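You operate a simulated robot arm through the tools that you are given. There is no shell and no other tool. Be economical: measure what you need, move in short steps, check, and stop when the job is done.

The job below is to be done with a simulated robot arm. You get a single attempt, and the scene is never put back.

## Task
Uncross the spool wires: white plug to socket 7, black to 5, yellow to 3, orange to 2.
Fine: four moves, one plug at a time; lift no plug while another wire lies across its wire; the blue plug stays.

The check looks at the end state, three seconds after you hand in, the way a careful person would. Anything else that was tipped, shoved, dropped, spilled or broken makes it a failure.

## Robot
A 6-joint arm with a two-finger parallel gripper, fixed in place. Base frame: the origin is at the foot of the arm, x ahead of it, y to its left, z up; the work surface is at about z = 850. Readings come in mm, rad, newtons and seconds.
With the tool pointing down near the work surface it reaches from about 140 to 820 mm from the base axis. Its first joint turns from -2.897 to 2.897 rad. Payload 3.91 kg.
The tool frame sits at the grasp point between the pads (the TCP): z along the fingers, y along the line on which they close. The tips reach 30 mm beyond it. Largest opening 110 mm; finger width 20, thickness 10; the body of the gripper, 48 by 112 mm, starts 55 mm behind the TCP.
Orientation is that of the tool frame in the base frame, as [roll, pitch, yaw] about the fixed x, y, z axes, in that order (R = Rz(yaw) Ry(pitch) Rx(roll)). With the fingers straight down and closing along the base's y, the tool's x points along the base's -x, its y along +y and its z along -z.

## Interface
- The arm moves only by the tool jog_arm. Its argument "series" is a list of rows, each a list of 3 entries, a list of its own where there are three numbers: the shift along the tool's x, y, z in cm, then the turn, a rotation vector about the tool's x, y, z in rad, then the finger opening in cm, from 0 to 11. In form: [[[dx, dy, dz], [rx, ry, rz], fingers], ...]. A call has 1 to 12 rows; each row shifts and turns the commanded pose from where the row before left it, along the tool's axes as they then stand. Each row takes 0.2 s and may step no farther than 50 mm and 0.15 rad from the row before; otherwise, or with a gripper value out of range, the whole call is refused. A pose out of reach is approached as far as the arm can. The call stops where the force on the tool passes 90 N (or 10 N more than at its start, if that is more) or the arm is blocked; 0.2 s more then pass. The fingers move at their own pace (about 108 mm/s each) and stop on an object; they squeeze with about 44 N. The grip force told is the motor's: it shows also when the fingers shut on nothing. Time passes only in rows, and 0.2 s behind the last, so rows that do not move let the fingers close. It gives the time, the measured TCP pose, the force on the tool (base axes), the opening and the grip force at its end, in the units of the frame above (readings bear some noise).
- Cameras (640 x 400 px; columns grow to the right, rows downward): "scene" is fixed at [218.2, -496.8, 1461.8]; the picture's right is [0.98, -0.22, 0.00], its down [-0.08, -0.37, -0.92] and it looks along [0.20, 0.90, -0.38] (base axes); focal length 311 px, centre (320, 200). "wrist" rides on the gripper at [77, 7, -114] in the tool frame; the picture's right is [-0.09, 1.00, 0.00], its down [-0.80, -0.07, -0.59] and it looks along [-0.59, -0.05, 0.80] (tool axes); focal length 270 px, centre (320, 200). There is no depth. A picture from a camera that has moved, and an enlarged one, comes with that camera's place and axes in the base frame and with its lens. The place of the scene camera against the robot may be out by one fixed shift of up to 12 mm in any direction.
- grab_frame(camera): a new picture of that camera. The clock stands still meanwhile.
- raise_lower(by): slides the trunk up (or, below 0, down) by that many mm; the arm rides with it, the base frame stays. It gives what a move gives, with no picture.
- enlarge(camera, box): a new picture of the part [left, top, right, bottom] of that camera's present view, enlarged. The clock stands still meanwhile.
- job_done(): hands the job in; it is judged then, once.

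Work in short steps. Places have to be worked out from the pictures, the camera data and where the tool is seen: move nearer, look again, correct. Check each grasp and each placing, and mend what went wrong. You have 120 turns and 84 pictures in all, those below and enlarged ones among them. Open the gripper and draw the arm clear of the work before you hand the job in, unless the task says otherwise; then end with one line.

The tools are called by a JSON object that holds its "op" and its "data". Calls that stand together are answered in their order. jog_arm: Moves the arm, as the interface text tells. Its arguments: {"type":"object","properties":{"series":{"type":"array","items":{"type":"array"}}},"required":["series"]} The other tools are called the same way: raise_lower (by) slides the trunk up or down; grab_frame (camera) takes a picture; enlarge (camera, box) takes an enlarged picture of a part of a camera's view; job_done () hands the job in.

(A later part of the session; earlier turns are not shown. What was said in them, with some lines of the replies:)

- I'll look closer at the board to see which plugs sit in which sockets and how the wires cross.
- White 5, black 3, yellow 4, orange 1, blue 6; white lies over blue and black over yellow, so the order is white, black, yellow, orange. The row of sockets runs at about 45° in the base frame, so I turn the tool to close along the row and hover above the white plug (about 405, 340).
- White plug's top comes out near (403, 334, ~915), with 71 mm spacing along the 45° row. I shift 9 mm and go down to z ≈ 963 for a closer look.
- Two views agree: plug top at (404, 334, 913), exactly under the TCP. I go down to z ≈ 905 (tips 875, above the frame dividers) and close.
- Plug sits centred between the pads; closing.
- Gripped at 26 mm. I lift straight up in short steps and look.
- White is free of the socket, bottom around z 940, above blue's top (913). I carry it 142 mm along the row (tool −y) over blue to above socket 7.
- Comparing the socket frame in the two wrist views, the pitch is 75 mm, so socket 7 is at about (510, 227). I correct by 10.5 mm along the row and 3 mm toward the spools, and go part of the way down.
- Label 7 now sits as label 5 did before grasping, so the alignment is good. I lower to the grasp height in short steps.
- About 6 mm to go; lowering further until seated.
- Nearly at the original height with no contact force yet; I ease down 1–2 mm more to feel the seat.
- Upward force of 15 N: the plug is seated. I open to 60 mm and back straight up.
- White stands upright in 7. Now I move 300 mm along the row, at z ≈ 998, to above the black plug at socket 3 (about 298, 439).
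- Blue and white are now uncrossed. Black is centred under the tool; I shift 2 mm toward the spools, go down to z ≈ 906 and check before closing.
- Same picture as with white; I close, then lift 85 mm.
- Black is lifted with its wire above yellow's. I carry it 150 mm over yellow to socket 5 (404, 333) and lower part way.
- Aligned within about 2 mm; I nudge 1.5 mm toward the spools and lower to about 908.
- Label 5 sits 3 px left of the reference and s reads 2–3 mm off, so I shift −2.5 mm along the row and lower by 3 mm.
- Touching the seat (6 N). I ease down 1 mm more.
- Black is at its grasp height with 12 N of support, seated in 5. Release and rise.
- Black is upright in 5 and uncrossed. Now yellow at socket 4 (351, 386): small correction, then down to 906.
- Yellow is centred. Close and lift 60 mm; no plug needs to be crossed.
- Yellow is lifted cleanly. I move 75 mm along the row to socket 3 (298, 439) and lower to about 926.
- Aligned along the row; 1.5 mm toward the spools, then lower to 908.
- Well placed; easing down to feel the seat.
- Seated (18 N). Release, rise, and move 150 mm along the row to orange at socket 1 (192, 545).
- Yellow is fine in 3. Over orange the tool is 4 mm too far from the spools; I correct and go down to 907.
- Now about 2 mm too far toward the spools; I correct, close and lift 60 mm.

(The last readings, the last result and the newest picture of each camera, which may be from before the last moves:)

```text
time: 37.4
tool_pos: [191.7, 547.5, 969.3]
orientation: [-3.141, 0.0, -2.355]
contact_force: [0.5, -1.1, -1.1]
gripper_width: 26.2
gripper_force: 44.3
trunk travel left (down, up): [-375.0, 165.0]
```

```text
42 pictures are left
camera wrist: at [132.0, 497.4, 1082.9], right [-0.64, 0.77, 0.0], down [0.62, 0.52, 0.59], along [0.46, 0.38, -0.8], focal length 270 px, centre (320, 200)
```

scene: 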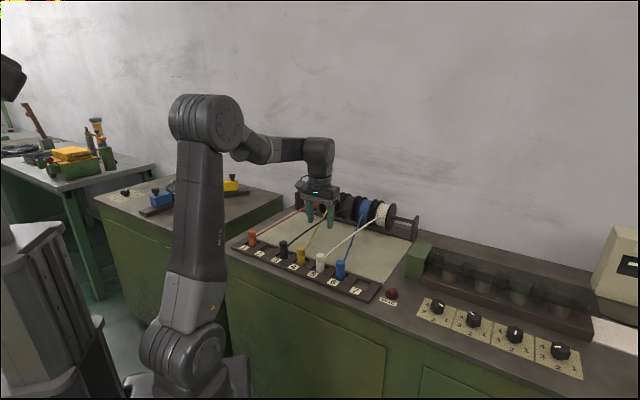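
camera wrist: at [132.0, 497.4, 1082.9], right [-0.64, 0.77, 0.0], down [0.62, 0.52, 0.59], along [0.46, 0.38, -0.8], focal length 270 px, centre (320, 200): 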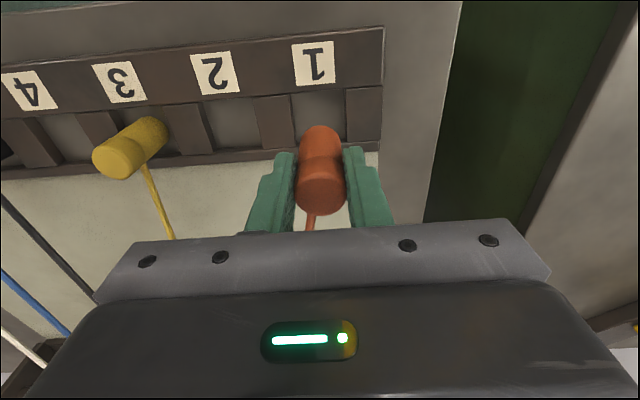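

Orange is up. I carry it 75 mm to socket 2 (245, 492) and lower to about 929.

{"op": "jog_arm", "data": {"series": [[[0, -2, 0], [0, 0, 0], 1], [[0, -3.5, 0], [0, 0, 0], 1], [[0, -2, 0], [0, 0, 0], 1], [[0, 0, 0], [0, 0, 0], 1], [[0, 0, 2], [0, 0, 0], 1], [[0, 0, 2], [0, 0, 0], 1], [[0, 0, 0], [0, 0, 0], 1]]}}

{"op": "grab_frame", "data": {"camera": "wrist"}}

{"op": "enlarge", "data": {"camera": "scene", "box": [210, 180, 360, 290]}}

```text
time: 39.0
tool_pos: [246.6, 493.1, 929.5]
orientation: [3.141, -0.001, -2.356]
contact_force: [-0.1, 0.4, -0.3]
gripper_width: 26.6
gripper_force: 44.1
trunk travel left (down, up): [-375.0, 165.0]
```

```text
41 pictures are left
camera wrist: at [187.7, 444.2, 1043.2], right [-0.64, 0.77, 0.0], down [0.62, 0.52, 0.59], along [0.46, 0.38, -0.8], focal length 270 px, centre (320, 200)
```

wrist: 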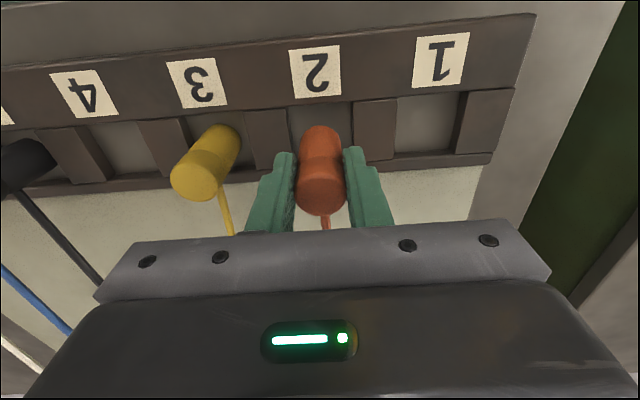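

```text
3.64 times, centred on (285, 235) of scene
camera zoom: at [218.2, -496.8, 1461.8], right [0.98, -0.22, 0.0], down [-0.08, -0.37, -0.92], along [0.2, 0.9, -0.38], focal length 1131 px, centre (447, 73)
```

zoom: 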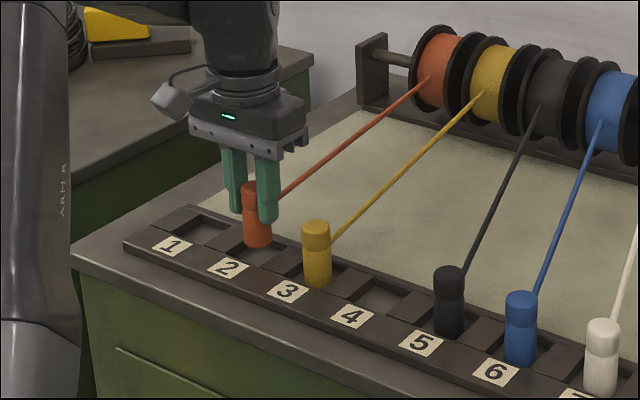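

Aligned within a millimetre. Lowering to 908.

{"op": "jog_arm", "data": {"series": [[[0, 0, 1.3], [0, 0, 0], 1], [[0, 0, 0.8], [0, 0, 0], 1], [[0, 0, 0], [0, 0, 0], 1]]}}

{"op": "grab_frame", "data": {"camera": "wrist"}}

```text
time: 39.8
tool_pos: [247.0, 493.0, 907.3]
orientation: [3.141, 0.0, -2.353]
contact_force: [0.1, -0.5, -1.3]
gripper_width: 26.7
gripper_force: 44.3
trunk travel left (down, up): [-375.0, 165.0]
```

```text
39 pictures are left
camera wrist: at [187.7, 444.3, 1022.0], right [-0.64, 0.77, 0.0], down [0.62, 0.52, 0.59], along [0.46, 0.38, -0.8], focal length 270 px, centre (320, 200)
```

wrist: 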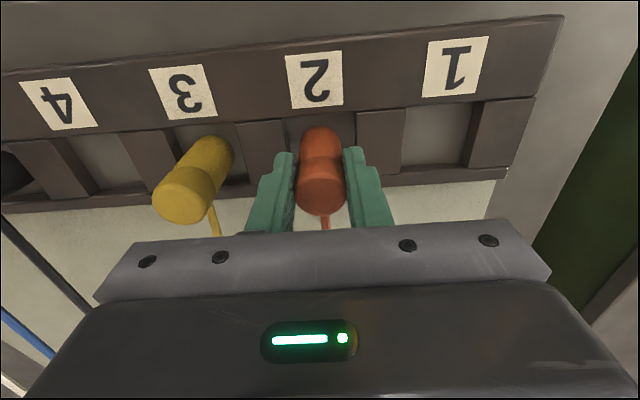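

Label 2 shows the tool about 2 mm too far toward the spools compared with the grasp at 1; I nudge back 2 mm and ease down to the seat.

{"op": "jog_arm", "data": {"series": [[[0.2, 0, 0], [0, 0, 0], 1], [[0, 0, 0.1], [0, 0, 0], 1], [[0, 0, 0.1], [0, 0, 0], 1], [[0, 0, 0], [0, 0, 0], 1]]}}

```text
time: 40.8
tool_pos: [243.9, 491.3, 908.8]
orientation: [3.14, 0.005, -2.355]
contact_force: [2.1, 1.6, 11.5]
gripper_width: 26.4
gripper_force: 44.0
trunk travel left (down, up): [-375.0, 165.0]
```

Seated (11 N). Release and rise well clear, then look.

{"op": "jog_arm", "data": {"series": [[[0, 0, -0.1], [0, 0, 0], 3], [[0, 0, 0], [0, 0, 0], 5.5], [[0, 0, 0], [0, 0, 0], 5.5], [[0, 0, -2], [0, 0, 0], 5.5], [[0, 0, -3], [0, 0, 0], 5.5], [[0, 0, -4], [0, 0, 0], 5.5], [[0, 0, -4], [0, 0, 0], 5.5], [[0, 0, -4], [0, 0, 0], 5.5], [[3, 0, -3], [0, 0, 0], 5.5], [[0, 0, 0], [0, 0, 0], 5.5]]}}

{"op": "grab_frame", "data": {"camera": "wrist"}}

{"op": "enlarge", "data": {"camera": "scene", "box": [220, 170, 430, 310]}}

```text
time: 43.0
tool_pos: [220.8, 468.3, 1104.8]
orientation: [-3.141, 0.001, -2.354]
contact_force: [0.2, 0.0, -0.5]
gripper_width: 55.1
gripper_force: 0.1
trunk travel left (down, up): [-375.0, 165.0]
```

```text
38 pictures are left
camera wrist: at [161.3, 418.1, 1219.2], right [-0.64, 0.77, 0.0], down [0.62, 0.52, 0.59], along [0.46, 0.38, -0.8], focal length 270 px, centre (320, 200)
```

wrist: 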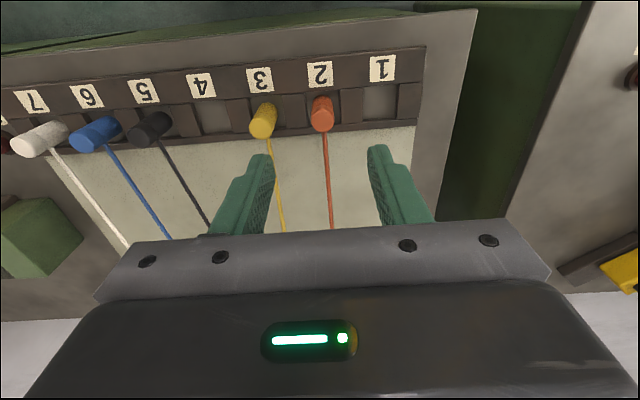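

```text
2.86 times, centred on (325, 240) of scene
camera zoom: at [218.2, -496.8, 1461.8], right [0.98, -0.22, 0.0], down [-0.08, -0.37, -0.92], along [0.2, 0.9, -0.38], focal length 889 px, centre (306, 86)
```

zoom: 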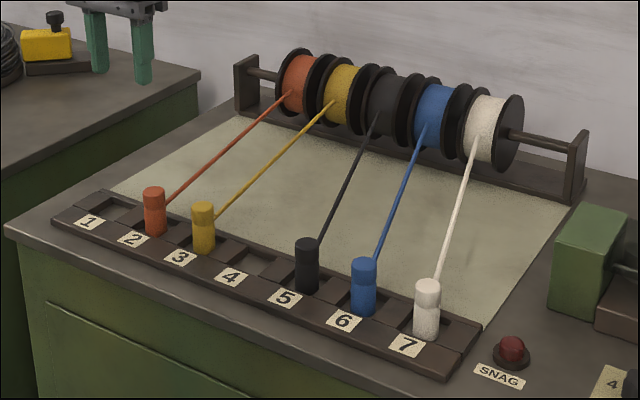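

All plugs stand upright in 2, 3, 5, 6 and 7, no wires cross, the snag lamp is dark and the arm is clear. Handing in.

{"op": "job_done", "data": {}}

```text
The job is handed in.
```

I moved white to socket 7, black to 5, yellow to 3 and orange to 2, one plug at a time. In the last pictures no wires cross and blue is still in 6. The job is handed in.
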